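You operate a simulated robot arm through the tools that you are given. There is no shell and no other tool. Be economical: measure what you need, move in short steps, check, and stop when the job is done.

Carry out the task below with a simulated robot arm. There is one attempt and no reset: what you move stays moved.

TASK
Pour the rice from the white cup into the small box and seat its lid.
Fine: nearly all of it; stand the cup back; the clips stay open.
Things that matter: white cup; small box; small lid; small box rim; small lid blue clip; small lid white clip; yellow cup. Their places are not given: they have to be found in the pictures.

It is judged by the outcome, as a careful person would: the job done as asked, and still so three seconds after it is handed in. It fails if anything else is knocked over, pushed out of place, dropped, spilled or broken.

THE ROBOT
A 6-joint arm with a two-finger parallel gripper, fixed in place. Base frame: the origin is at the foot of the arm, x ahead of it, y to its left, z up; the work surface is at about z = 0.92. Lengths are in m, angles in degrees, forces in N, time in s.
With the tool pointing down near the work surface it reaches from about 0.24 to 0.66 m from the base axis. Its first joint turns from -66.0 to 66.0 degrees. Payload 2.9 kg.
Tool frame: the origin (TCP) lies between the finger pads and is the grasp point; the fingertips stand 0.03 m ahead of it; z points along the fingers, y is the line along which they close. The gripper opens to 0.11 m. The fingers are 0.02 m wide and 0.01 m thick; the gripper's body (0.048 by 0.112 m) begins 0.055 m behind the TCP.
Orientation is that of the tool frame in the base frame, as a unit quaternion [w, x, y, z]. With the fingers straight down and closing along the base's y, the tool's x points along the base's -x, its y along +y and its z along -z.

THE INTERFACE
- The arm moves only by the tool apply_moves. Its argument "plan" is a list of rows, each an object (a shift or turn left out is 0, a gripper value left out holds the last) with "offset": the shift along the tool's x, y, z in mm, a list of three; "rot": the turn, a rotation vector about the tool's x, y, z in degrees, a list of three; "grip": the gripper command, from -1 (fully open) to 1 (shut), values between in proportion. In form: [{"offset": [x, y, z], "rot": [wx, wy, wz], "grip": grip}, ...]. A call has 1 to 10 rows; each row is the pose to reach, as a shift and turn from the pose commanded when the call began, along the tool's axes at that moment. A row lasts 0.2 s, in which the tool goes at most 0.05 m and 8.6 degrees; a call with a longer step from one row to the next is refused whole, and so is a gripper value outside its range. A pose out of reach is approached as far as the arm can. The call stops where the force on the tool passes 40 N (or 10 N more than at its start, if that is more) or the arm is blocked; 0.2 s more then pass. The fingers move at their own pace (about 0.108 m/s each) and stop on an object; they squeeze with about 41 N. The grip force told is the motor's: it shows also when the fingers shut on nothing. Time passes only in rows, and 0.2 s behind the last, so rows that repeat a pose let the fingers close. It gives the time, the measured TCP pose, the force on the tool (base axes), the opening and the grip force at its end, in the units of the frame above (readings bear some noise).
- Cameras (640 x 400 px; columns grow to the right, rows downward): "scene" is fixed at [0.0953, 0.4282, 1.4162]; the picture's right is [-0.76, -0.65, 0.00], its down [-0.21, 0.24, -0.95] and it looks along [0.62, -0.72, -0.32] (base axes); focal length 356 px, centre (320, 200). "wrist" rides on the gripper at [-0.036, 0, -0.057] in the tool frame; the picture's right is [0.00, -1.00, 0.00], its down [0.97, 0.00, -0.24] and it looks along [0.24, 0.00, 0.97] (tool axes); focal length 218 px, centre (320, 200).
- camera(camera): a new picture of that camera. No time passes.
- probe_pixels(camera, pixels): for up to 12 pixels [column, row] of the newest picture of that camera ("zoom" is the newest enlarged one), the place [x, y, z] in the base frame of the surface seen there, good to about 0.002 m, but the place of the scene camera against the robot may be out by one fixed shift of up to 0.018 m in any direction. No time passes.
- inspect(camera, box): a new picture of the part [left, top, right, bottom] of that camera's present view, enlarged. No time passes.
- hand_in(): hands the job in; it is judged then, once.

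Work in short steps. Measure before you move; look again where a grasp or a placing could have gone wrong, and mend it. You have 80 turns and 46 pictures in all, those below and enlarged ones among them. Open the gripper and draw the arm clear of the work before you hand the job in, unless the task says otherwise; then end with one line.

The tools are called as a command line: name --argument value ..., lists and objects as JSON in quotes. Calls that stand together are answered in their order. apply_moves: Moves the arm, as the interface text tells. Its arguments: {"type":"object","properties":{"plan":{"type":"array","items":{"type":"object","properties":{"offset":{"type":"array","items":{"type":"number"}},"rot":{"type":"array","items":{"type":"number"}},"grip":{"type":"number"}}}}},"required":["plan"]} The other tools are called the same way: camera (camera) takes a picture; probe_pixels (camera, pixels) gives the place of the surface under pixels of a picture; inspect (camera, box) takes an enlarged picture of a part of a camera's view; hand_in () hands the job in.

At the start:

```text
time_s: 0.0
position: [0.3511, -0.1646, 1.2724]
ee_rot: [-0.001, 0.0, 1.0, 0.0]
wrist_force: [-0.1, -0.2, -0.1]
gripper_width: 0.11
grasp_force: 0.1
```

scene: 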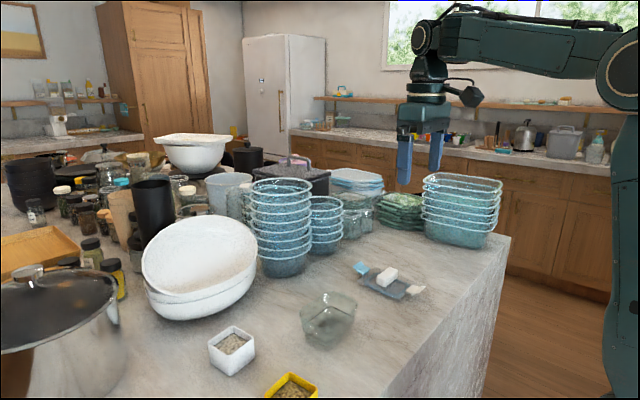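
wrist: 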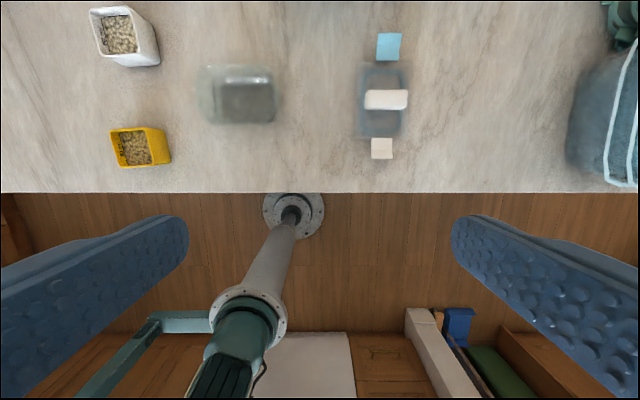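

The wrist picture shows the white cup (~125,35), yellow cup (~140,147), box (~240,93), and lid (~383,100). I'll enlarge these and probe them.

inspect --camera "wrist" --box '[80, 0, 440, 200]'

inspect --camera "scene" --box '[190, 240, 450, 400]'

probe_pixels --camera "wrist" --pixels '[[92, 12], [128, 8], [157, 50], [104, 55], [118, 38], [205, 70], [272, 70], [272, 122], [205, 120], [240, 100], [180, 100], [60, 130]]'

probe_pixels --camera "wrist" --pixels '[[378, 34], [401, 34], [388, 46], [367, 70], [404, 70], [368, 99], [405, 99], [385, 99], [365, 134], [400, 134], [381, 149], [430, 100]]'

```text
1.78 times, centred on (260, 100) of wrist
```

zoom: 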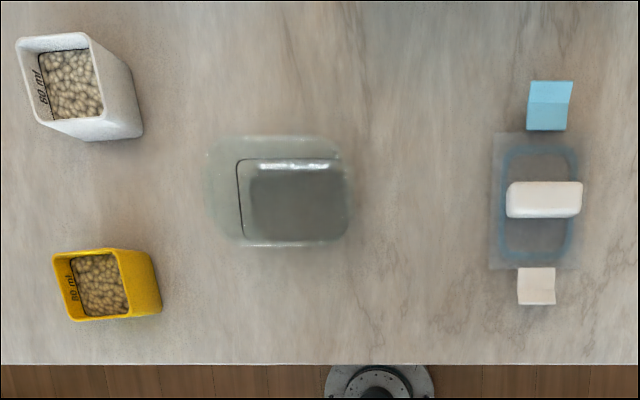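

```text
2.46 times, centred on (320, 320) of scene
```

zoom: 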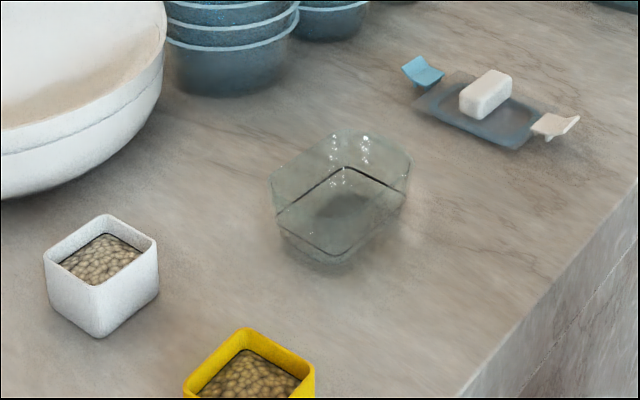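

```text
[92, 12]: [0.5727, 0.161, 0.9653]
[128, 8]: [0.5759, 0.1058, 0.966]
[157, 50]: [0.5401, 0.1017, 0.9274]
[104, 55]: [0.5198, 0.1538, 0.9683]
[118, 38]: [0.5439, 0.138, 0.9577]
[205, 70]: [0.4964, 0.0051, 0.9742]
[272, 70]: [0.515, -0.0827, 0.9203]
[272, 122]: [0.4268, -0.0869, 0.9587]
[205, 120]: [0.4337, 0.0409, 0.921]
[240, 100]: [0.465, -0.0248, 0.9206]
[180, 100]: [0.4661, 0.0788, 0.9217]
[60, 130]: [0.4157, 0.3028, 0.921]
```

```text
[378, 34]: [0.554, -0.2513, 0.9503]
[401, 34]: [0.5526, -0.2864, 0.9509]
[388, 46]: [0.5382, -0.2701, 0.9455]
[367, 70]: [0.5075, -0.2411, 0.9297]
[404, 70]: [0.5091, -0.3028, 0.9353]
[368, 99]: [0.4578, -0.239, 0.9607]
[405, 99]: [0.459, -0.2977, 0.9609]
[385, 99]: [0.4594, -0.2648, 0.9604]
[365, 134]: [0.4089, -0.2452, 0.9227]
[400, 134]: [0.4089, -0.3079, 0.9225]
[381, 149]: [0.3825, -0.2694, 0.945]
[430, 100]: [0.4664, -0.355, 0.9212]
```

Both cups are about 45 mm tall. The box's rim and orientation aren't clear yet, so I'll move above the box for a top view.

apply_moves --plan '[{"offset": [-28, 25, 22]}, {"offset": [-56, 50, 44]}, {"offset": [-84, 75, 66]}, {"offset": [-112, 100, 88]}, {"offset": [-139, 125, 109]}]'

inspect --camera "wrist" --box '[200, 100, 440, 250]'

camera --camera "wrist"

```text
time_s: 1.2
position: [0.4908, -0.0375, 1.1642]
ee_rot: [0.001, -0.001, 1.0, 0.001]
wrist_force: [-0.2, 0.7, 0.1]
gripper_width: 0.11
grasp_force: 0.2
```

```text
2.67 times, centred on (320, 175) of wrist
```

zoom: 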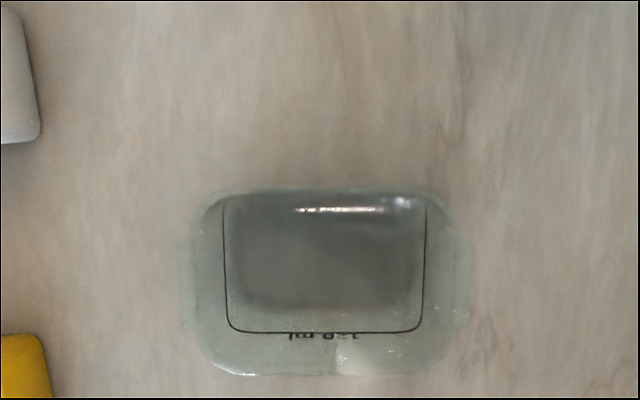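

```text
40 pictures are left
```

wrist: 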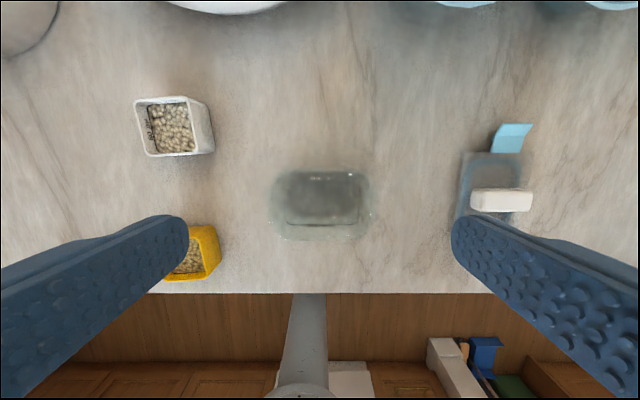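

The box's long axis runs along y, while the lid's runs along x, so the lid will need about a 90° turn. I'll measure the box rim and the white cup.

probe_pixels --camera "zoom" --pixels '[[192, 290], [203, 290], [466, 285], [455, 285], [320, 373], [250, 371], [400, 371], [260, 189], [320, 190], [400, 191], [215, 350], [448, 350]]'

probe_pixels --camera "wrist" --pixels '[[136, 102], [184, 98], [193, 151], [147, 154], [160, 100], [170, 154], [141, 128], [190, 125], [205, 110], [213, 148], [170, 125], [212, 130]]'

inspect --camera "wrist" --box '[120, 80, 248, 160]'

```text
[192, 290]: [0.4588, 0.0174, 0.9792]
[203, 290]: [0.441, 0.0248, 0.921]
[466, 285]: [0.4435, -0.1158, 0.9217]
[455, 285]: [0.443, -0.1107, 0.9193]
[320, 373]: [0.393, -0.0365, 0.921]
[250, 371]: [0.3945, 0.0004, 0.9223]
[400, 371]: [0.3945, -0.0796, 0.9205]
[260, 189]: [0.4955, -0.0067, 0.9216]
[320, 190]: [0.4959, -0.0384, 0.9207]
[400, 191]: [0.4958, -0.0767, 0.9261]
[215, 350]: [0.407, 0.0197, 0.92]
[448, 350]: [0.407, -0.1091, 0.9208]
```

```text
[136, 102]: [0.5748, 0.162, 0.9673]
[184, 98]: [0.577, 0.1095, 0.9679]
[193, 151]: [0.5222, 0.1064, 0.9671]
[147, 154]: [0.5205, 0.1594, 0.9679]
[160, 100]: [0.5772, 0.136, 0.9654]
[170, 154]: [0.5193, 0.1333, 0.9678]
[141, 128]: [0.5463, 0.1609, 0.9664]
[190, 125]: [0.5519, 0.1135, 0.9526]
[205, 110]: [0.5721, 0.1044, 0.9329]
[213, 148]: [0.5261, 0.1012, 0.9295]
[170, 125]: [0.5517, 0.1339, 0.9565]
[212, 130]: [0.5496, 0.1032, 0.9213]
```

```text
5.00 times, centred on (184, 120) of wrist
```

zoom: 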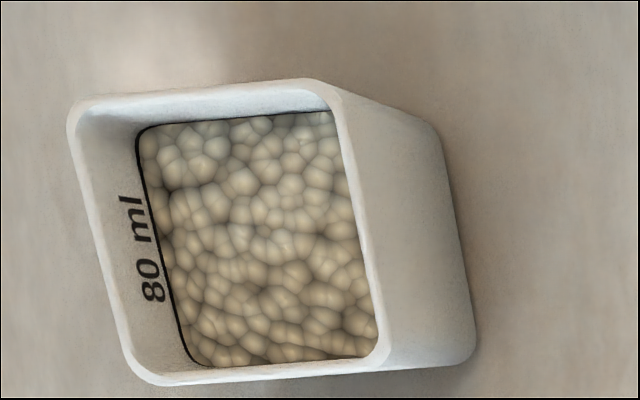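

The white cup is about 56 mm square, centred at (0.548, 0.134), rim z 0.967, rotated about 2.7°. I want a side grasp heading +y, so I'll check what neighbours it: the yellow cup, the bowls and the lid.

probe_pixels --camera "wrist" --pixels '[[190, 228], [214, 228], [219, 262], [200, 280], [175, 280], [180, 4], [230, 12], [275, 4], [50, 30], [10, 55], [465, 5], [610, 8]]'

apply_moves --plan '[{"offset": [0, 0, -30], "rot": [0, 0, -8.5]}, {"offset": [0, 0, -40], "rot": [0, 0, -17]}, {"offset": [0, 0, -40], "rot": [0, 0, -25.5]}, {"offset": [0, 0, -40], "rot": [0, 0, -34]}, {"offset": [0, 0, -40], "rot": [0, 0, -42.5]}, {"offset": [0, 0, -40], "rot": [0, 0, -51]}, {"offset": [0, 0, -40], "rot": [0, 0, -59.5]}, {"offset": [0, 0, -40], "rot": [0, 0, -68]}, {"offset": [0, 0, -40], "rot": [0, 0, -76.5]}, {"offset": [0, 0, -40], "rot": [0, 0, -85]}]'

```text
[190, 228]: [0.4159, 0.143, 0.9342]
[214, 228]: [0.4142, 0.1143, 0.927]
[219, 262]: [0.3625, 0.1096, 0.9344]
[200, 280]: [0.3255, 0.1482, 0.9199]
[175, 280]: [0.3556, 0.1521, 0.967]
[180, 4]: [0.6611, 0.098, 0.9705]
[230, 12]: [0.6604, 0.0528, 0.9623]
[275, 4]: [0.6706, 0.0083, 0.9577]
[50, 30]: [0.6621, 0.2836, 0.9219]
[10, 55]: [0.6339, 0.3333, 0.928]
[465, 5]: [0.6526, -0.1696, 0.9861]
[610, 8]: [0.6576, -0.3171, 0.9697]
```

```text
time_s: 3.4
position: [0.4913, -0.0379, 1.2038]
ee_rot: [0.0, -0.677, 0.736, 0.001]
wrist_force: [0.3, -0.2, -0.5]
gripper_width: 0.11
grasp_force: 0.1
```

Heading +y from the box side clears everything. I'll finish the yaw (-7.7°) while moving over the white cup, staying high.

apply_moves --plan '[{"offset": [-42, -11, 0], "rot": [0, 0, -3.8]}, {"offset": [-84, -22, 0], "rot": [0, 0, -7.7]}, {"offset": [-126, -32, 0], "rot": [0, 0, -7.7]}, {"offset": [-169, -43, 0], "rot": [0, 0, -7.7]}]'

apply_moves --plan '[{"rot": [0, -8.5, 0]}, {"rot": [0, -17, 0]}, {"rot": [0, -25.5, 0]}, {"rot": [0, -34, 0]}, {"rot": [0, -42.5, 0]}, {"rot": [0, -51, 0]}, {"rot": [0, -59.5, 0]}, {"rot": [0, -68, 0]}, {"rot": [0, -70, 0], "grip": -0.6}]'

camera --camera "scene"

```text
time_s: 4.4
position: [0.5478, 0.126, 1.2034]
ee_rot: [0.0, 0.724, -0.69, 0.002]
wrist_force: [-0.4, 0.2, -0.8]
gripper_width: 0.1098
grasp_force: 0.0
```

```text
time_s: 6.4
position: [0.5377, 0.1267, 1.1944]
ee_rot: [-0.15, 0.706, -0.675, -0.152]
wrist_force: [-0.1, -0.7, -0.2]
gripper_width: 0.088
grasp_force: 0.1
out of reach, approached as far as the arm can: row 3, 4, 5, 6, 7, 8, 9
```

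```text
38 pictures are left
```

scene: 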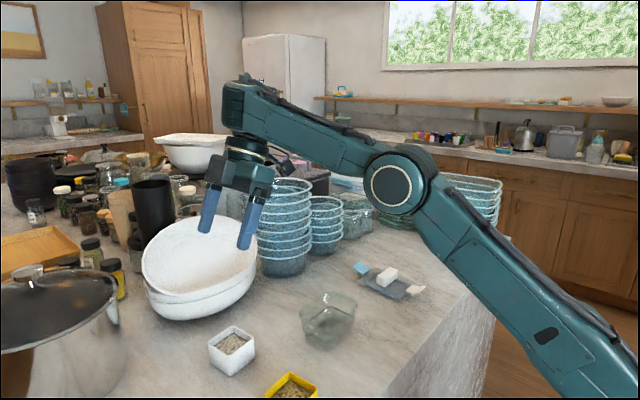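

Heading +y stops at about 25° of pitch (joint limit). I'll back out and try heading +x instead, first testing how the commanded pose was kept.

apply_moves --plan '[{"rot": [0, 8.5, 0]}]'

```text
time_s: 6.8
position: [0.5368, 0.1278, 1.1942]
ee_rot: [-0.1, 0.716, -0.684, -0.099]
wrist_force: [-0.6, 0.5, 0.6]
gripper_width: 0.088
grasp_force: 0.1
```

The commanded pose follows the reached pose. I'll undo the remaining 16° and yaw back by 90°, so heading will be +x with the cup's 2.7° offset.

apply_moves --plan '[{"rot": [0, 8.2, 0]}, {"rot": [0, 16.2, 0]}]'

apply_moves --plan '[{"rot": [0, 0, 8.5]}, {"rot": [0, 0, 17]}, {"rot": [0, 0, 25.5]}, {"rot": [0, 0, 34]}, {"rot": [0, 0, 42.5]}, {"rot": [0, 0, 51]}, {"rot": [0, 0, 59.5]}, {"rot": [0, 0, 68]}, {"rot": [0, 0, 76.5]}, {"rot": [0, 0, 85]}]'

apply_moves --plan '[{"rot": [0, 0, 5]}]'

apply_moves --plan '[{"rot": [0, -8.5, 0]}, {"rot": [0, -17, 0]}, {"rot": [0, -25.5, 0]}, {"rot": [0, -34, 0]}, {"rot": [0, -42.5, 0]}, {"rot": [0, -51, 0]}, {"rot": [0, -59.5, 0]}, {"rot": [0, -65, 0]}]'

camera --camera "scene"

```text
time_s: 7.4
position: [0.5403, 0.1268, 1.1949]
ee_rot: [-0.013, 0.722, -0.692, -0.011]
wrist_force: [0.1, 0.3, 1.2]
gripper_width: 0.088
grasp_force: 0.0
```

```text
time_s: 9.6
position: [0.5376, 0.128, 1.1956]
ee_rot: [0.003, -0.064, 0.998, -0.001]
wrist_force: [0.3, 0.2, 0.2]
gripper_width: 0.0876
grasp_force: 0.0
```

```text
time_s: 10.0
position: [0.5383, 0.127, 1.1962]
ee_rot: [0.003, -0.021, 1.0, -0.001]
wrist_force: [0.1, -0.1, 1.3]
gripper_width: 0.0881
grasp_force: 0.1
```

```text
time_s: 11.8
position: [0.5929, 0.142, 1.3002]
ee_rot: [0.323, -0.022, 0.946, 0.009]
wrist_force: [0.8, -0.1, -0.4]
gripper_width: 0.088
grasp_force: 0.2
out of reach, approached as far as the arm can: row 1, 2, 3, 4, 5, 6, 7, 8
```

```text
37 pictures are left
```

scene: 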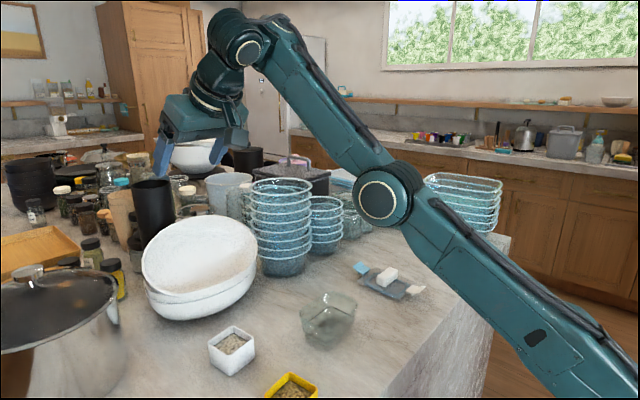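

Pitching got stuck up here, though the geometry suggests it should be possible closer in. I'll move back nearer and lower at the present tilt and pitch again there.

apply_moves --plan '[{"rot": [0, 8.5, 0]}, {"rot": [0, 17, 0]}, {"rot": [0, 25.5, 0]}, {"rot": [0, 34, 0]}, {"rot": [0, 37.7, 0]}]'

apply_moves --plan '[{"offset": [40, -20, 20]}, {"offset": [80, -40, 40]}, {"offset": [120, -60, 60]}, {"offset": [150, -80, 80]}, {"offset": [170, -100, 100]}, {"offset": [170, -100, 120]}]'

apply_moves --plan '[{"rot": [0, -8.5, 0]}, {"rot": [0, -17, 0]}, {"rot": [0, -25.5, 0]}, {"rot": [0, -34, 0]}]'

camera --camera "scene"

```text
time_s: 13.0
position: [0.5248, 0.168, 1.2574]
ee_rot: [0.001, -0.023, 1.0, 0.002]
wrist_force: [-0.6, -0.6, 1.2]
gripper_width: 0.0879
grasp_force: 0.0
out of reach, approached as far as the arm can: row 2, 3, 4, 5
```

```text
time_s: 14.4
position: [0.3595, 0.063, 1.1375]
ee_rot: [0.001, -0.023, 1.0, 0.002]
wrist_force: [0.7, -0.7, 0.7]
gripper_width: 0.0883
grasp_force: 0.2
```

```text
time_s: 15.4
position: [0.3591, 0.064, 1.1366]
ee_rot: [0.294, -0.022, 0.955, 0.008]
wrist_force: [-0.4, 0.5, -0.2]
gripper_width: 0.0881
grasp_force: 0.1
```

```text
36 pictures are left
```

scene: 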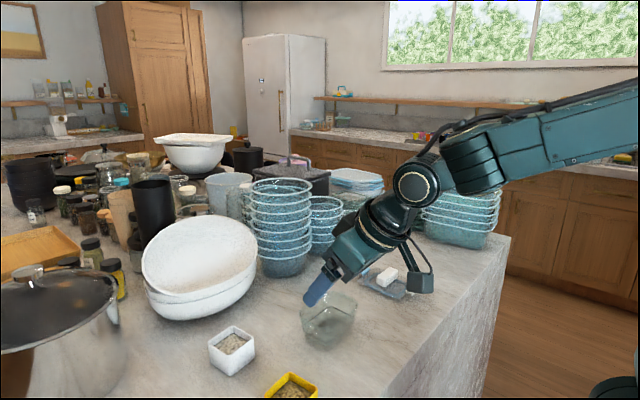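

Here pitching works freely (34° reached). I continue the pitch to about 65°.

apply_moves --plan '[{"rot": [0, -8.5, 0]}, {"rot": [0, -17, 0]}, {"rot": [0, -25.5, 0]}, {"rot": [0, -31, 0]}]'

```text
time_s: 16.4
position: [0.3664, 0.0661, 1.1423]
ee_rot: [0.537, -0.019, 0.843, 0.014]
wrist_force: [0.1, 0.0, 0.4]
gripper_width: 0.0881
grasp_force: 0.0
out of reach, approached as far as the arm can: row 4
```

At 25° below horizontal now. I move toward above the white cup at z≈1.06, heading +x.

apply_moves --plan '[{"offset": [0, 12, 39]}, {"offset": [0, 24, 78]}, {"offset": [-1, 36, 117]}, {"offset": [-1, 48, 156]}, {"offset": [-1, 58, 196]}]'

camera --camera "wrist"

camera --camera "scene"

```text
time_s: 17.6
position: [0.5407, 0.1312, 1.0602]
ee_rot: [0.538, -0.018, 0.842, 0.013]
wrist_force: [0.2, -0.2, -0.6]
gripper_width: 0.0881
grasp_force: 0.0
```

```text
35 pictures are left
```

wrist: 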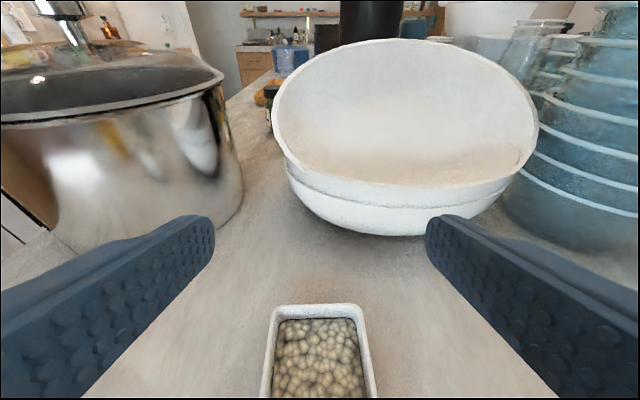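

```text
34 pictures are left
```

scene: 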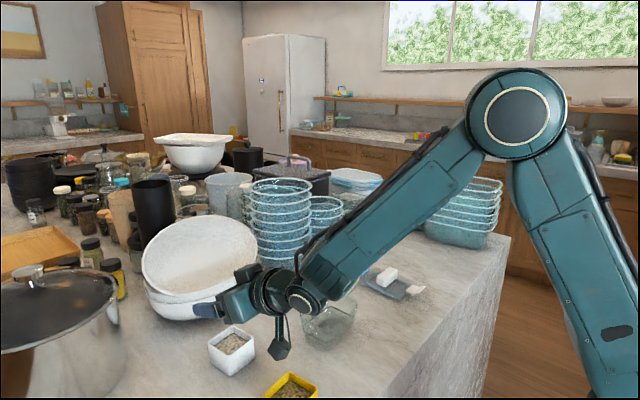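

The fingers are well placed, but a black hook under the wrist (scene 280,350) would hit the table near the yellow cup. I'll roll the tool 180° so the hook points up, in two calls.

apply_moves --plan '[{"offset": [0, 0, -5], "rot": [0, 0, -8.5]}, {"offset": [0, 0, -10], "rot": [0, 0, -17]}, {"offset": [0, 0, -15], "rot": [0, 0, -25.5]}, {"offset": [0, 0, -20], "rot": [0, 0, -34]}, {"offset": [0, 0, -20], "rot": [0, 0, -42.5]}, {"offset": [0, 0, -20], "rot": [0, 0, -51]}, {"offset": [0, 0, -20], "rot": [0, 0, -59.5]}, {"offset": [0, 0, -20], "rot": [0, 0, -68]}, {"offset": [0, 0, -20], "rot": [0, 0, -76.5]}, {"offset": [0, 0, -20], "rot": [0, 0, -85]}]'

apply_moves --plan '[{"rot": [0, 0, -8.5]}, {"rot": [0, 0, -17]}, {"rot": [0, 0, -25.5]}, {"rot": [0, 0, -34]}, {"rot": [0, 0, -42.5]}, {"rot": [0, 0, -51]}, {"rot": [0, 0, -59.5]}, {"rot": [0, 0, -68]}, {"rot": [0, 0, -76.5]}, {"rot": [0, 0, -85]}]'

apply_moves --plan '[{"rot": [0, 0, -5]}, {"rot": [0, 0, -10]}]'

camera --camera "scene"

```text
time_s: 19.8
position: [0.5253, 0.1317, 1.0709]
ee_rot: [0.405, -0.584, 0.608, -0.354]
wrist_force: [-0.8, 1.0, -0.1]
gripper_width: 0.088
grasp_force: 0.0
```

```text
time_s: 22.0
position: [0.5246, 0.1309, 1.0701]
ee_rot: [-0.06, 0.841, -0.053, 0.535]
wrist_force: [0.8, 0.6, 0.0]
gripper_width: 0.088
grasp_force: 0.0
```

```text
time_s: 22.6
position: [0.5251, 0.1316, 1.0703]
ee_rot: [-0.013, 0.843, 0.02, 0.538]
wrist_force: [-0.2, 0.7, 0.3]
gripper_width: 0.0881
grasp_force: 0.1
```

```text
33 pictures are left
```

scene: 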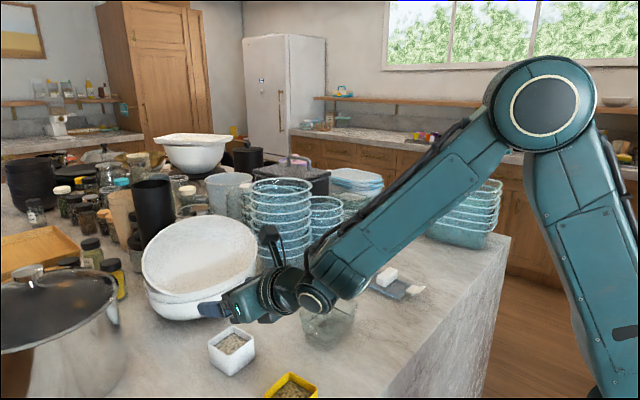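

The hook now points up. I lower in front of and around the cup to z≈1.0, then take a wrist look.

apply_moves --plan '[{"offset": [-30, -1, 20]}, {"offset": [-59, -1.7, 40]}]'

camera --camera "wrist"

camera --camera "scene"

```text
time_s: 23.2
position: [0.536, 0.1323, 0.9979]
ee_rot: [-0.014, 0.843, 0.018, 0.537]
wrist_force: [0.0, 0.1, -0.6]
gripper_width: 0.0879
grasp_force: 0.0
```

```text
32 pictures are left
```

wrist: 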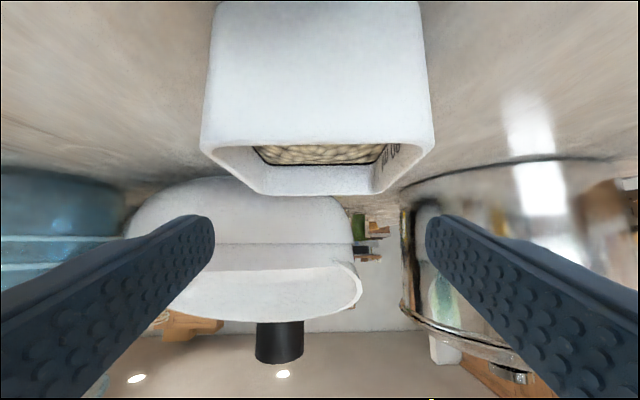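

```text
31 pictures are left
```

scene: 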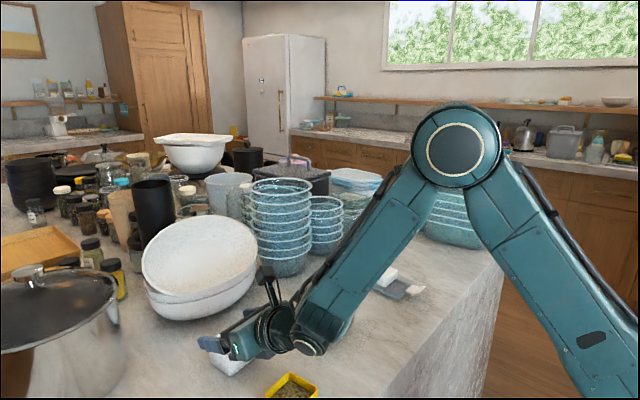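

The cup is centred between the fingers (wrist rim columns 200–434). I lower straight down to z≈0.9475.

apply_moves --plan '[{"offset": [-15, -1, 7]}, {"offset": [-30, -1, 14]}, {"offset": [-38, -1, 17.7]}, {"offset": [-45.8, -1, 21.4]}]'

camera --camera "scene"

```text
time_s: 24.2
position: [0.537, 0.134, 0.9487]
ee_rot: [-0.014, 0.843, 0.019, 0.538]
wrist_force: [0.5, -0.6, 1.1]
gripper_width: 0.0882
grasp_force: 0.2
```

```text
30 pictures are left
```

scene: 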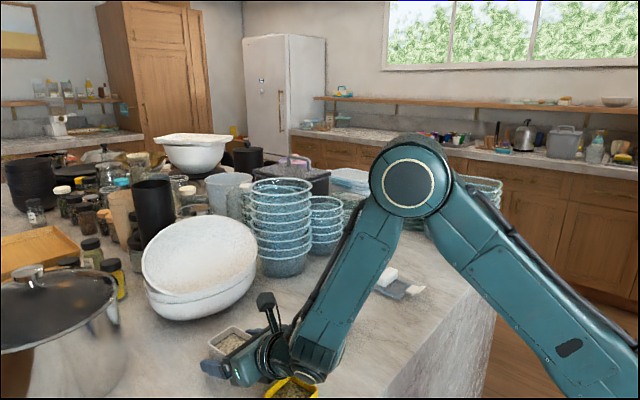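

Clear and forces are low. Closing on the cup.

apply_moves --plan '[{"grip": -0.2}, {"grip": 0}, {"grip": 0.3}, {"grip": 1}, {"grip": 1}]'

inspect --camera "scene" --box '[190, 280, 350, 400]'

```text
time_s: 25.4
position: [0.5365, 0.1333, 0.9498]
ee_rot: [-0.014, 0.843, 0.019, 0.537]
wrist_force: [-0.5, 0.0, 0.3]
gripper_width: 0.0611
grasp_force: 40.9
```

```text
3.33 times, centred on (270, 340) of scene
```

zoom: 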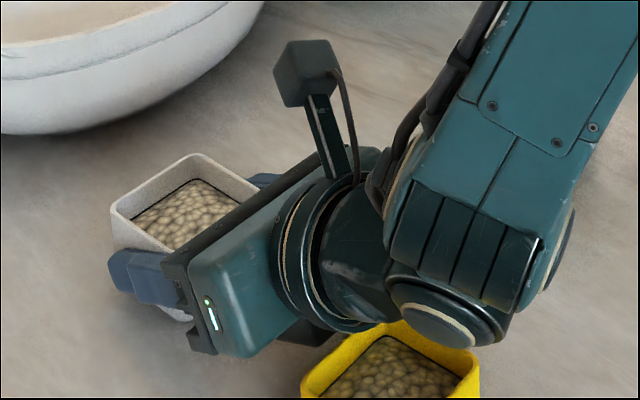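

Grip is firm (61 mm, 41 N). I lift 110 mm straight up, keeping the cup level.

apply_moves --plan '[{"offset": [9, 0, -4.2]}, {"offset": [27, 0, -12.6]}, {"offset": [45, 0, -21]}, {"offset": [63, 0, -29.4]}, {"offset": [81, 0, -37.8]}, {"offset": [99.8, 0, -46.5]}]'

camera --camera "scene"

```text
time_s: 26.8
position: [0.5355, 0.1352, 1.0595]
ee_rot: [-0.014, 0.843, 0.019, 0.537]
wrist_force: [-0.4, 0.5, -1.2]
gripper_width: 0.0614
grasp_force: 40.8
```

```text
28 pictures are left
```

scene: 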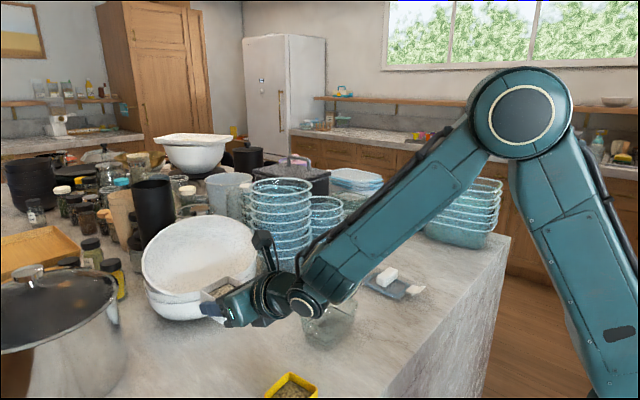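

The cup is lifted level, and the yellow cup is undisturbed. I move over the box's +y half at z≈1.045.

apply_moves --plan '[{"offset": [-5, 12, -7]}, {"offset": [-14, 36, -21]}, {"offset": [-23, 60, -35]}, {"offset": [-32, 85, -49]}, {"offset": [-42, 110, -63]}, {"offset": [-49, 131, -75]}, {"offset": [-53.7, 140.9, -81.2]}]'

camera --camera "scene"

camera --camera "wrist"

```text
time_s: 28.4
position: [0.4456, 0.0375, 1.0397]
ee_rot: [-0.012, 0.843, 0.016, 0.538]
wrist_force: [-0.4, 0.1, -0.4]
gripper_width: 0.0611
grasp_force: 40.7
out of reach, approached as far as the arm can: row 5, 6, 7
```

```text
27 pictures are left
```

scene: 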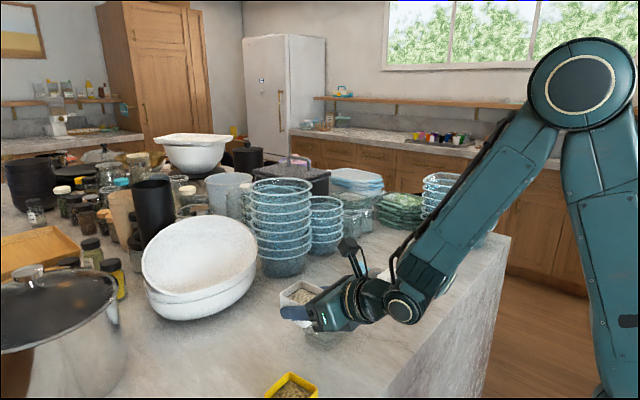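

```text
26 pictures are left
```

wrist: 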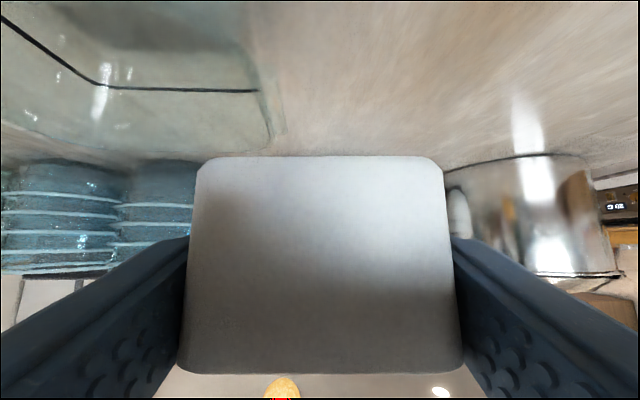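

At y=0.0375 a wrist limit stops the slide because the heading is fixed. I let the heading yaw by -13° with the base, keeping the cup level, while continuing to y≈-0.01.

apply_moves --plan '[{"offset": [0.5, 8, -0.5], "rot": [-3, 0, 1.4]}, {"offset": [1, 18, -1], "rot": [-6, 0, 2.8]}, {"offset": [2, 30, -2], "rot": [-9, 0, 4.2]}, {"offset": [2, 42, -3], "rot": [-11.8, 0, 5.5]}, {"offset": [2, 47.5, -3], "rot": [-11.8, 0, 5.5]}]'

```text
time_s: 29.6
position: [0.4445, -0.0091, 1.0435]
ee_rot: [0.046, 0.84, -0.076, 0.536]
wrist_force: [0.2, 0.4, -1.4]
gripper_width: 0.0608
grasp_force: 41.1
```

The cup is over the box. I begin tilting toward -y about the horizontal heading axis: 40° first, lowering slightly.

apply_moves --plan '[{"offset": [-3, 0, 3], "rot": [3.4, 0, 7.3]}, {"offset": [-6, -1, 7], "rot": [6.7, 0, 14.5]}, {"offset": [-9.7, -1, 11], "rot": [10.1, 0, 21.8]}, {"offset": [-9.7, -1, 11], "rot": [13.4, 0, 29]}, {"offset": [-9.7, -1, 11], "rot": [16.8, 0, 36.3]}]'

inspect --camera "scene" --box '[240, 240, 440, 365]'

```text
time_s: 30.8
position: [0.4511, -0.0104, 1.0282]
ee_rot: [-0.243, 0.771, -0.257, 0.529]
wrist_force: [-0.4, 0.0, -0.9]
gripper_width: 0.0612
grasp_force: 40.9
```

```text
3.20 times, centred on (340, 302) of scene
```

zoom: 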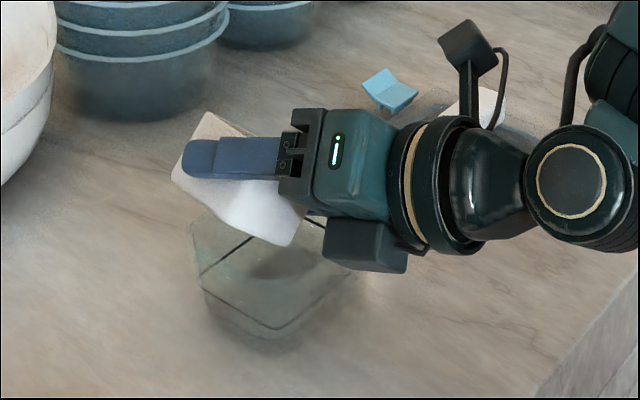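

Geometry looks right. I tilt slowly from 40° to 85°.

apply_moves --plan '[{"rot": [1.9, 0, 4.1]}, {"rot": [3.8, 0, 8.2]}, {"rot": [5.7, 0, 12.2]}, {"rot": [7.6, 0, 16.3]}, {"rot": [9.5, 0, 20.4]}, {"rot": [11.3, 0, 24.5]}, {"rot": [13.2, 0, 28.6]}, {"rot": [15.1, 0, 32.7]}, {"rot": [17, 0, 36.7]}, {"rot": [18.9, 0, 40.8]}]'

inspect --camera "scene" --box '[240, 240, 440, 365]'

```text
time_s: 33.0
position: [0.4875, -0.014, 1.072]
ee_rot: [-0.527, 0.59, -0.418, 0.447]
wrist_force: [0.5, 0.4, -1.1]
gripper_width: 0.0612
grasp_force: 41.0
out of reach, approached as far as the arm can: row 1, 2, 3, 4, 5, 6, 7, 8, 9, 10
```

```text
3.20 times, centred on (340, 302) of scene
```

zoom: 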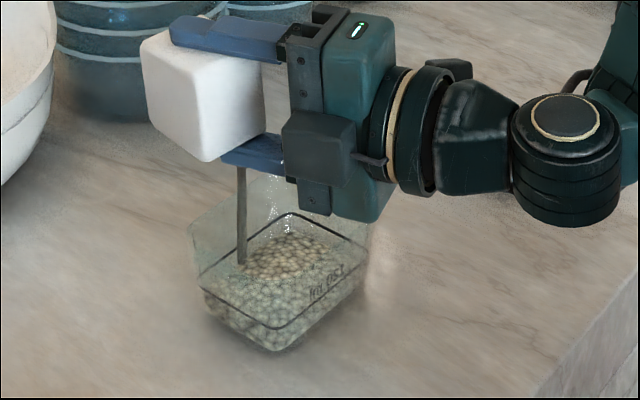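

The arm was forced outward (x 0.4875), so the lip is near the far rim though the rice is landing inside. I roll back a little, pitch the nose down, and bring the cup back to x≈0.452.

apply_moves --plan '[{"offset": [-3, 7, -20], "rot": [-7.9, -0.6, -2.9]}, {"offset": [-5, 13, -35], "rot": [-15.9, -1.2, -5.9]}, {"offset": [-5, 13, -35], "rot": [-19.9, -1.5, -7.4]}]'

inspect --camera "scene" --box '[240, 240, 440, 365]'

```text
time_s: 33.8
position: [0.4499, -0.0197, 1.0617]
ee_rot: [-0.397, 0.7, -0.445, 0.393]
wrist_force: [0.0, 0.1, -0.7]
gripper_width: 0.0614
grasp_force: 40.8
```

```text
3.20 times, centred on (340, 302) of scene
```

zoom: 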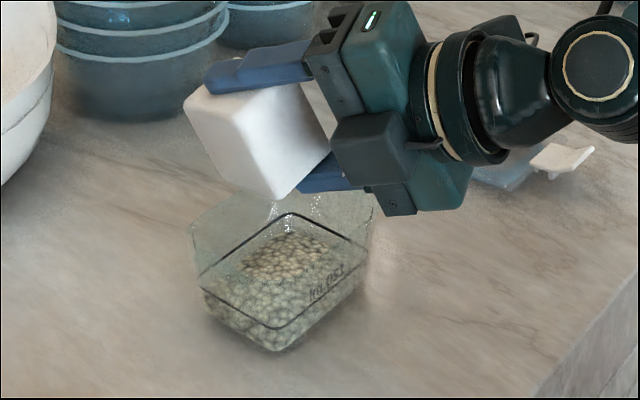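

Good, no limit now and the rice is in the box. I continue rolling 59° about the tool axis (net tilt ~116°), shifting slightly to -y to keep the lip over the centre.

apply_moves --plan '[{"offset": [1.7, 0.5, -0.4], "rot": [-0.1, 0.3, 5.9]}, {"offset": [3.4, 1, -0.7], "rot": [-0.2, 0.7, 11.8]}, {"offset": [5, 1.6, -1.1], "rot": [-0.3, 1, 17.7]}, {"offset": [6.7, 2.1, -1.5], "rot": [-0.4, 1.4, 23.6]}, {"offset": [8.4, 2.6, -1.8], "rot": [-0.5, 1.7, 29.5]}, {"offset": [10, 3.1, -2.2], "rot": [-0.6, 2, 35.4]}, {"offset": [11.8, 3.6, -2.6], "rot": [-0.7, 2.4, 41.3]}, {"offset": [13.4, 4.2, -3], "rot": [-0.8, 2.7, 47.2]}, {"offset": [15, 4.7, -3.3], "rot": [-0.9, 3, 53.1]}, {"offset": [16.8, 5.2, -3.7], "rot": [-1, 3.4, 59]}]'

inspect --camera "scene" --box '[240, 240, 440, 365]'

camera --camera "wrist"

```text
time_s: 36.0
position: [0.4512, -0.0369, 1.0619]
ee_rot: [0.521, -0.381, 0.746, -0.161]
wrist_force: [0.7, -0.6, -0.2]
gripper_width: 0.0608
grasp_force: 40.5
```

```text
3.20 times, centred on (340, 302) of scene
```

zoom: 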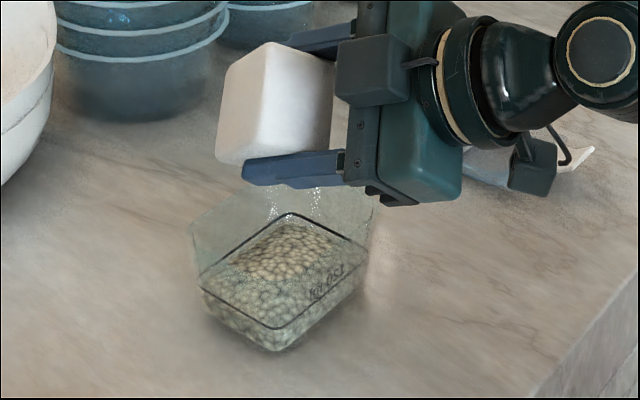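

```text
21 pictures are left
```

wrist: 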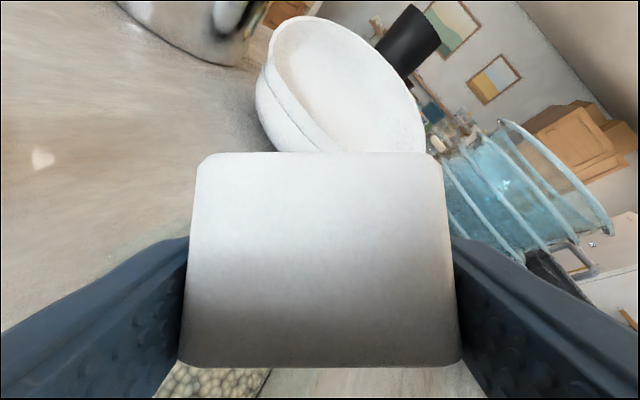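

Tilt is about 115° and the box is filled near its mark with no visible spill. I roll a further 16° with a short hold so the last grains leave.

apply_moves --plan '[{"rot": [0, 0, 8]}, {"rot": [0, 0, 16]}, {"rot": [0, 0, 16]}, {"rot": [0, 0, 12]}, {"rot": [0, 0, 18]}, {"rot": [0, 0, 12]}, {"rot": [0, 0, 18]}, {"rot": [0, 0, 16]}, {"rot": [0, 0, 16]}]'

inspect --camera "scene" --box '[240, 240, 440, 365]'

```text
time_s: 38.0
position: [0.4517, -0.0383, 1.0614]
ee_rot: [0.539, -0.275, 0.792, -0.088]
wrist_force: [0.1, -0.8, 0.1]
gripper_width: 0.0613
grasp_force: 40.7
```

```text
3.20 times, centred on (340, 302) of scene
```

zoom: 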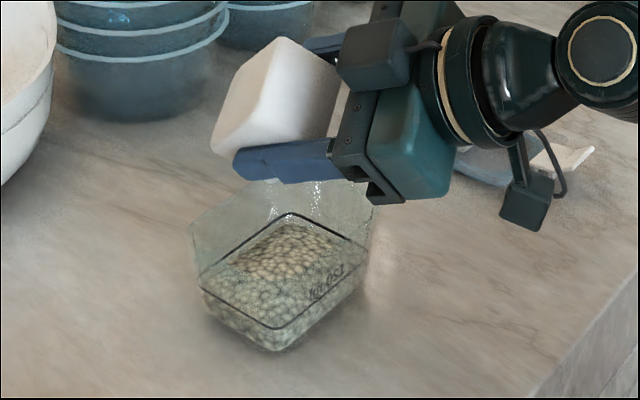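

Cup appears emptied. I turn it upright again over the box (143° about nearly the tool's -z axis), in two calls.

apply_moves --plan '[{"offset": [-6, -3, -3], "rot": [-0.4, 1.3, -7.9]}, {"offset": [-12, -6.5, -6], "rot": [-0.8, 2.5, -15.7]}, {"offset": [-12, -6.5, -6], "rot": [-1.2, 3.8, -23.6]}, {"offset": [-12, -6.5, -6], "rot": [-1.6, 5.1, -31.5]}, {"offset": [-12, -6.5, -6], "rot": [-2, 6.3, -39.3]}, {"offset": [-12, -6.5, -6], "rot": [-2.4, 7.6, -47.2]}, {"offset": [-12, -6.5, -6], "rot": [-2.8, 8.9, -55.1]}, {"offset": [-12, -6.5, -6], "rot": [-3.2, 10.1, -63]}, {"offset": [-12, -6.5, -6], "rot": [-3.6, 11.4, -70.8]}]'

apply_moves --plan '[{"rot": [-0.4, 1.3, -7.9]}, {"rot": [-0.8, 2.5, -15.7]}, {"rot": [-1.2, 3.8, -23.6]}, {"rot": [-1.6, 5.1, -31.5]}, {"rot": [-2, 6.3, -39.3]}, {"rot": [-2.4, 7.6, -47.2]}, {"rot": [-2.8, 8.9, -55.1]}, {"rot": [-3.2, 10.1, -63]}, {"rot": [-3.6, 11.4, -70.8]}]'

camera --camera "scene"

```text
time_s: 40.0
position: [0.4523, -0.0386, 1.0768]
ee_rot: [-0.304, 0.689, -0.534, 0.385]
wrist_force: [-0.3, 0.0, -0.2]
gripper_width: 0.0613
grasp_force: 41.2
```

```text
time_s: 42.0
position: [0.4513, -0.0379, 1.076]
ee_rot: [0.046, 0.84, -0.074, 0.536]
wrist_force: [-0.5, 0.8, 0.6]
gripper_width: 0.0612
grasp_force: 40.8
```

```text
19 pictures are left
```

scene: 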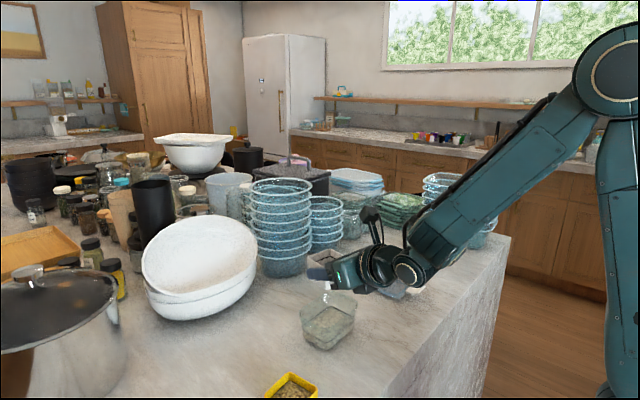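

The cup is upright again and the table is clean. I carry it back above its original place, restoring the heading.

apply_moves --plan '[{"offset": [1.5, -30, 9], "rot": [1.5, 0, -0.7]}, {"offset": [3, -61, 18], "rot": [3.5, 0, -1.6]}, {"offset": [4.6, -92, 27], "rot": [5.5, 0, -2.5]}, {"offset": [6, -122, 36], "rot": [7.5, 0, -3.5]}, {"offset": [7.6, -153, 46], "rot": [9.5, -0.1, -4.4]}, {"offset": [9.2, -183.9, 54.8], "rot": [11.5, -0.1, -5.3]}, {"offset": [9.2, -183.9, 54.8], "rot": [11.5, -0.1, -5.3]}]'

inspect --camera "scene" --box '[190, 240, 446, 400]'

```text
time_s: 43.6
position: [0.5385, 0.1327, 1.0623]
ee_rot: [-0.014, 0.843, 0.018, 0.537]
wrist_force: [0.0, 0.6, -1.3]
gripper_width: 0.061
grasp_force: 40.8
```

```text
2.50 times, centred on (318, 320) of scene
```

zoom: 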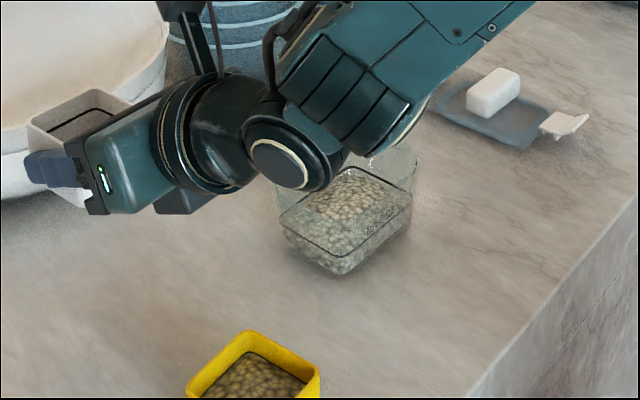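

The cup is empty. I lower it to just above its old height (z≈0.951).

apply_moves --plan '[{"offset": [-30, -0.2, 13.5]}, {"offset": [-60, -0.4, 27]}, {"offset": [-80, -0.6, 36]}, {"offset": [-92, -0.7, 41.3]}, {"offset": [-101.5, -0.7, 45.6]}, {"offset": [-101.5, -0.7, 45.6]}]'

```text
time_s: 45.0
position: [0.5359, 0.1354, 0.9519]
ee_rot: [-0.014, 0.843, 0.018, 0.538]
wrist_force: [0.6, 0.4, -1.6]
gripper_width: 0.0612
grasp_force: 41.0
```

I lower 2 mm more and watch the force.

apply_moves --plan '[{"offset": [-0.9, 0, 0.4]}, {"offset": [-1.8, 0, 0.8]}]'

```text
time_s: 45.6
position: [0.5355, 0.1363, 0.9518]
ee_rot: [-0.014, 0.842, 0.018, 0.539]
wrist_force: [1.3, -0.3, 7.5]
gripper_width: 0.0612
grasp_force: 41.1
```

Contact (7.5 N up): the cup stands on the table. I open the gripper to 88 mm.

apply_moves --plan '[{"offset": [0.5, 0, -0.2], "grip": 0.9}, {"offset": [0.5, 0, -0.2], "grip": -0.3}, {"offset": [0.5, 0, -0.2], "grip": -0.6}, {"offset": [0.5, 0, -0.2], "grip": -0.6}]'

inspect --camera "scene" --box '[190, 280, 350, 400]'

```text
time_s: 46.6
position: [0.535, 0.1336, 0.9492]
ee_rot: [-0.015, 0.843, 0.018, 0.537]
wrist_force: [-0.5, 1.0, 0.6]
gripper_width: 0.0881
grasp_force: 0.1
```

```text
3.33 times, centred on (270, 340) of scene
```

zoom: 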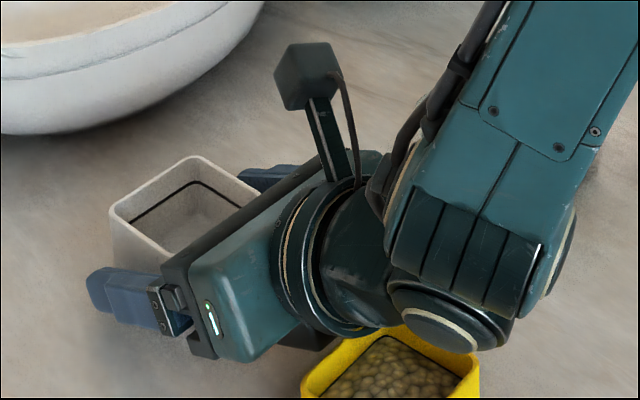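

The cup stands empty in its original place. I rise straight up and back off a little.

apply_moves --plan '[{"offset": [20, 0, -9]}, {"offset": [45, 0, -21]}, {"offset": [70, 0, -33]}, {"offset": [100, 0, -47]}, {"offset": [110, 0, -70]}]'

apply_moves --plan '[{"rot": [0, 0, 8.5]}, {"rot": [0, 0, 17]}, {"rot": [0, 0, 25.5]}, {"rot": [0, 0, 34]}, {"rot": [0, 0, 42.5]}, {"rot": [0, 0, 51]}, {"rot": [0, 0, 59.5]}, {"rot": [0, 0, 68]}, {"rot": [0, 0, 76.5]}, {"rot": [0, 0, 85]}]'

apply_moves --plan '[{"rot": [0, 0, 8.5]}, {"rot": [0, 0, 17]}, {"rot": [0, 0, 25.5]}, {"rot": [0, 0, 34]}, {"rot": [0, 0, 42.5]}, {"rot": [0, 0, 51]}, {"rot": [0, 0, 59.5]}, {"rot": [0, 0, 68]}, {"rot": [0, 0, 76.5]}, {"rot": [0, 0, 85]}]'

```text
time_s: 47.8
position: [0.5171, 0.1334, 1.0788]
ee_rot: [-0.014, 0.843, 0.017, 0.538]
wrist_force: [0.5, 0.7, -0.6]
gripper_width: 0.0879
grasp_force: 0.1
```

```text
time_s: 50.0
position: [0.5176, 0.1333, 1.0784]
ee_rot: [-0.374, 0.632, -0.558, 0.385]
wrist_force: [-0.3, -0.4, 0.3]
gripper_width: 0.0879
grasp_force: 0.1
```

```text
time_s: 52.2
position: [0.5194, 0.1328, 1.0777]
ee_rot: [0.536, -0.09, 0.839, -0.032]
wrist_force: [-0.2, 0.6, -0.5]
gripper_width: 0.0883
grasp_force: 0.1
```

Finishing the roll (10° more), then backing toward the base and pitching the tool down.

apply_moves --plan '[{"rot": [0, 0, 5]}, {"rot": [0, 0, 10]}]'

apply_moves --plan '[{"offset": [-20, -15, -40]}, {"offset": [-20, -30, -80]}, {"offset": [-20, -45, -120]}, {"offset": [-20, -60, -150]}, {"offset": [-20, -75, -160], "rot": [0, 8, 0]}]'

apply_moves --plan '[{"rot": [0, 8.5, 0]}, {"rot": [0, 17, 0]}, {"rot": [0, 25.5, 0]}, {"rot": [0, 34, 0]}, {"rot": [0, 42.5, 0]}, {"rot": [0, 51, 0]}, {"rot": [0, 57, 0]}]'

```text
time_s: 52.8
position: [0.5179, 0.1337, 1.0782]
ee_rot: [0.537, -0.017, 0.843, 0.014]
wrist_force: [-0.3, 0.1, 0.8]
gripper_width: 0.0881
grasp_force: 0.1
```

```text
time_s: 54.0
position: [0.3844, 0.0503, 1.1636]
ee_rot: [0.476, -0.017, 0.879, 0.011]
wrist_force: [0.7, -0.1, -0.6]
gripper_width: 0.0881
grasp_force: 0.1
```

```text
time_s: 55.6
position: [0.3845, 0.0521, 1.1638]
ee_rot: [0.0, -0.023, 1.0, 0.002]
wrist_force: [1.3, 0.3, 0.8]
gripper_width: 0.0879
grasp_force: 0.1
```

Tool is pointing down again. I move over the lid for a close look.

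apply_moves --plan '[{"offset": [-10, -41, 0], "rot": [0, 0, 1.3]}, {"offset": [-20, -82, 0], "rot": [0, 0, 2.6]}, {"offset": [-30, -123, 0], "rot": [0, 0, 2.6]}, {"offset": [-40, -164, 10], "rot": [0, 0, 2.6]}, {"offset": [-50, -205, 20], "rot": [0, 0, 2.6]}, {"offset": [-60, -246, 30], "rot": [0, 0, 2.6]}, {"offset": [-70, -287, 40], "rot": [0, 0, 2.6]}, {"offset": [-79, -326, 50], "rot": [0, 0, 2.6]}]'

inspect --camera "wrist" --box '[220, 80, 420, 280]'

```text
time_s: 57.4
position: [0.4772, -0.2717, 1.1121]
ee_rot: [0.001, 0.001, 1.0, 0.002]
wrist_force: [-0.7, -0.4, 0.2]
gripper_width: 0.088
grasp_force: 0.1
```

```text
2.00 times, centred on (320, 180) of wrist
```

zoom: 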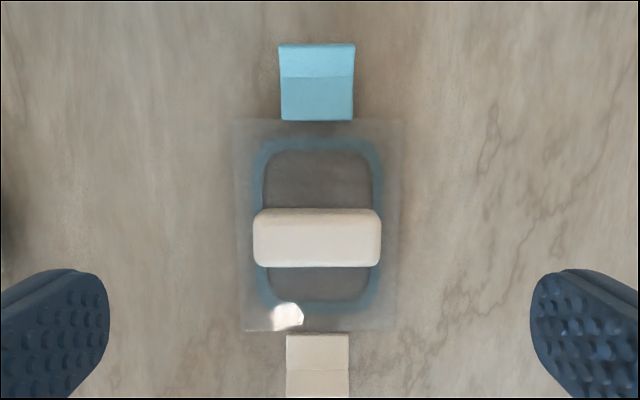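

Clear view of the lid. I measure the handle, plate and clips.

probe_pixels --camera "zoom" --pixels '[[258, 215], [376, 215], [258, 260], [376, 260], [317, 237], [240, 124], [399, 124], [240, 326], [399, 326], [316, 60], [316, 100], [317, 345]]'

probe_pixels --camera "zoom" --pixels '[[283, 110], [350, 110], [290, 338], [345, 338], [317, 380], [317, 205], [317, 270], [317, 128], [317, 322], [316, 75], [300, 170], [270, 150]]'

```text
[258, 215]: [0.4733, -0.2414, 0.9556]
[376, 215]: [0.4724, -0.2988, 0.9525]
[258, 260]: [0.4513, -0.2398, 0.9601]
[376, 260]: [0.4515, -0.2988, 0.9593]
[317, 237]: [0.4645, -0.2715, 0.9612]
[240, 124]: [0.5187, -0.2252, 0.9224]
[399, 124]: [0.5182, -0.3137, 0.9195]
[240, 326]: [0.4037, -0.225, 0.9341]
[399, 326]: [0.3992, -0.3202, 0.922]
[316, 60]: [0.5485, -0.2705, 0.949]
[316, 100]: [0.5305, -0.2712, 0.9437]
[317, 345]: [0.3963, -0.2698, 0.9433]
```

```text
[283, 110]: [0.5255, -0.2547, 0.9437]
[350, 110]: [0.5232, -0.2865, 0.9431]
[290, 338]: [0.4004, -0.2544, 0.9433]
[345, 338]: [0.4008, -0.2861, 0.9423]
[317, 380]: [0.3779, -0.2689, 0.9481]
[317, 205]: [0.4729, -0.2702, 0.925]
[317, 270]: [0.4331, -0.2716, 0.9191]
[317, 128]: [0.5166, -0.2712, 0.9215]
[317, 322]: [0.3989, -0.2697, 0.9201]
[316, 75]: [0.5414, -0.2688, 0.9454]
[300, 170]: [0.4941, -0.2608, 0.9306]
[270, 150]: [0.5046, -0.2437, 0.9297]
```

Lid: handle centre (0.4625, -0.270), top z 0.961; hinges at x 0.521 and 0.402. Before grasping I re-measure the box rim from directly above.

apply_moves --plan '[{"offset": [3, 46, 0]}, {"offset": [6, 92, 5]}, {"offset": [9, 138, 10]}, {"offset": [11, 184, 16]}, {"offset": [13, 230, 22]}]'

inspect --camera "wrist" --box '[220, 137, 420, 262]'

```text
time_s: 58.6
position: [0.4646, -0.0409, 1.0934]
ee_rot: [0.0, 0.0, 1.0, 0.002]
wrist_force: [-0.1, -0.4, -0.4]
gripper_width: 0.088
grasp_force: 0.0
```

```text
3.20 times, centred on (320, 200) of wrist
```

zoom: 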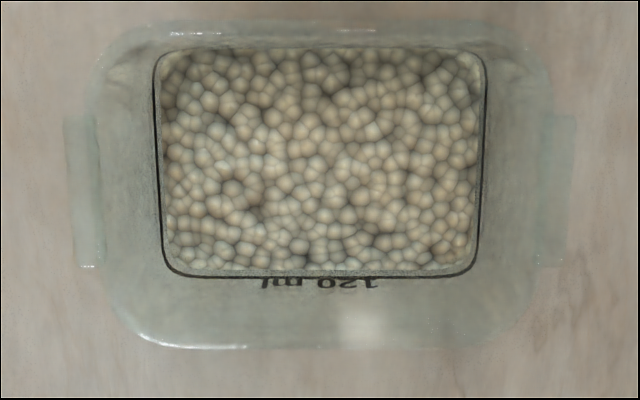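

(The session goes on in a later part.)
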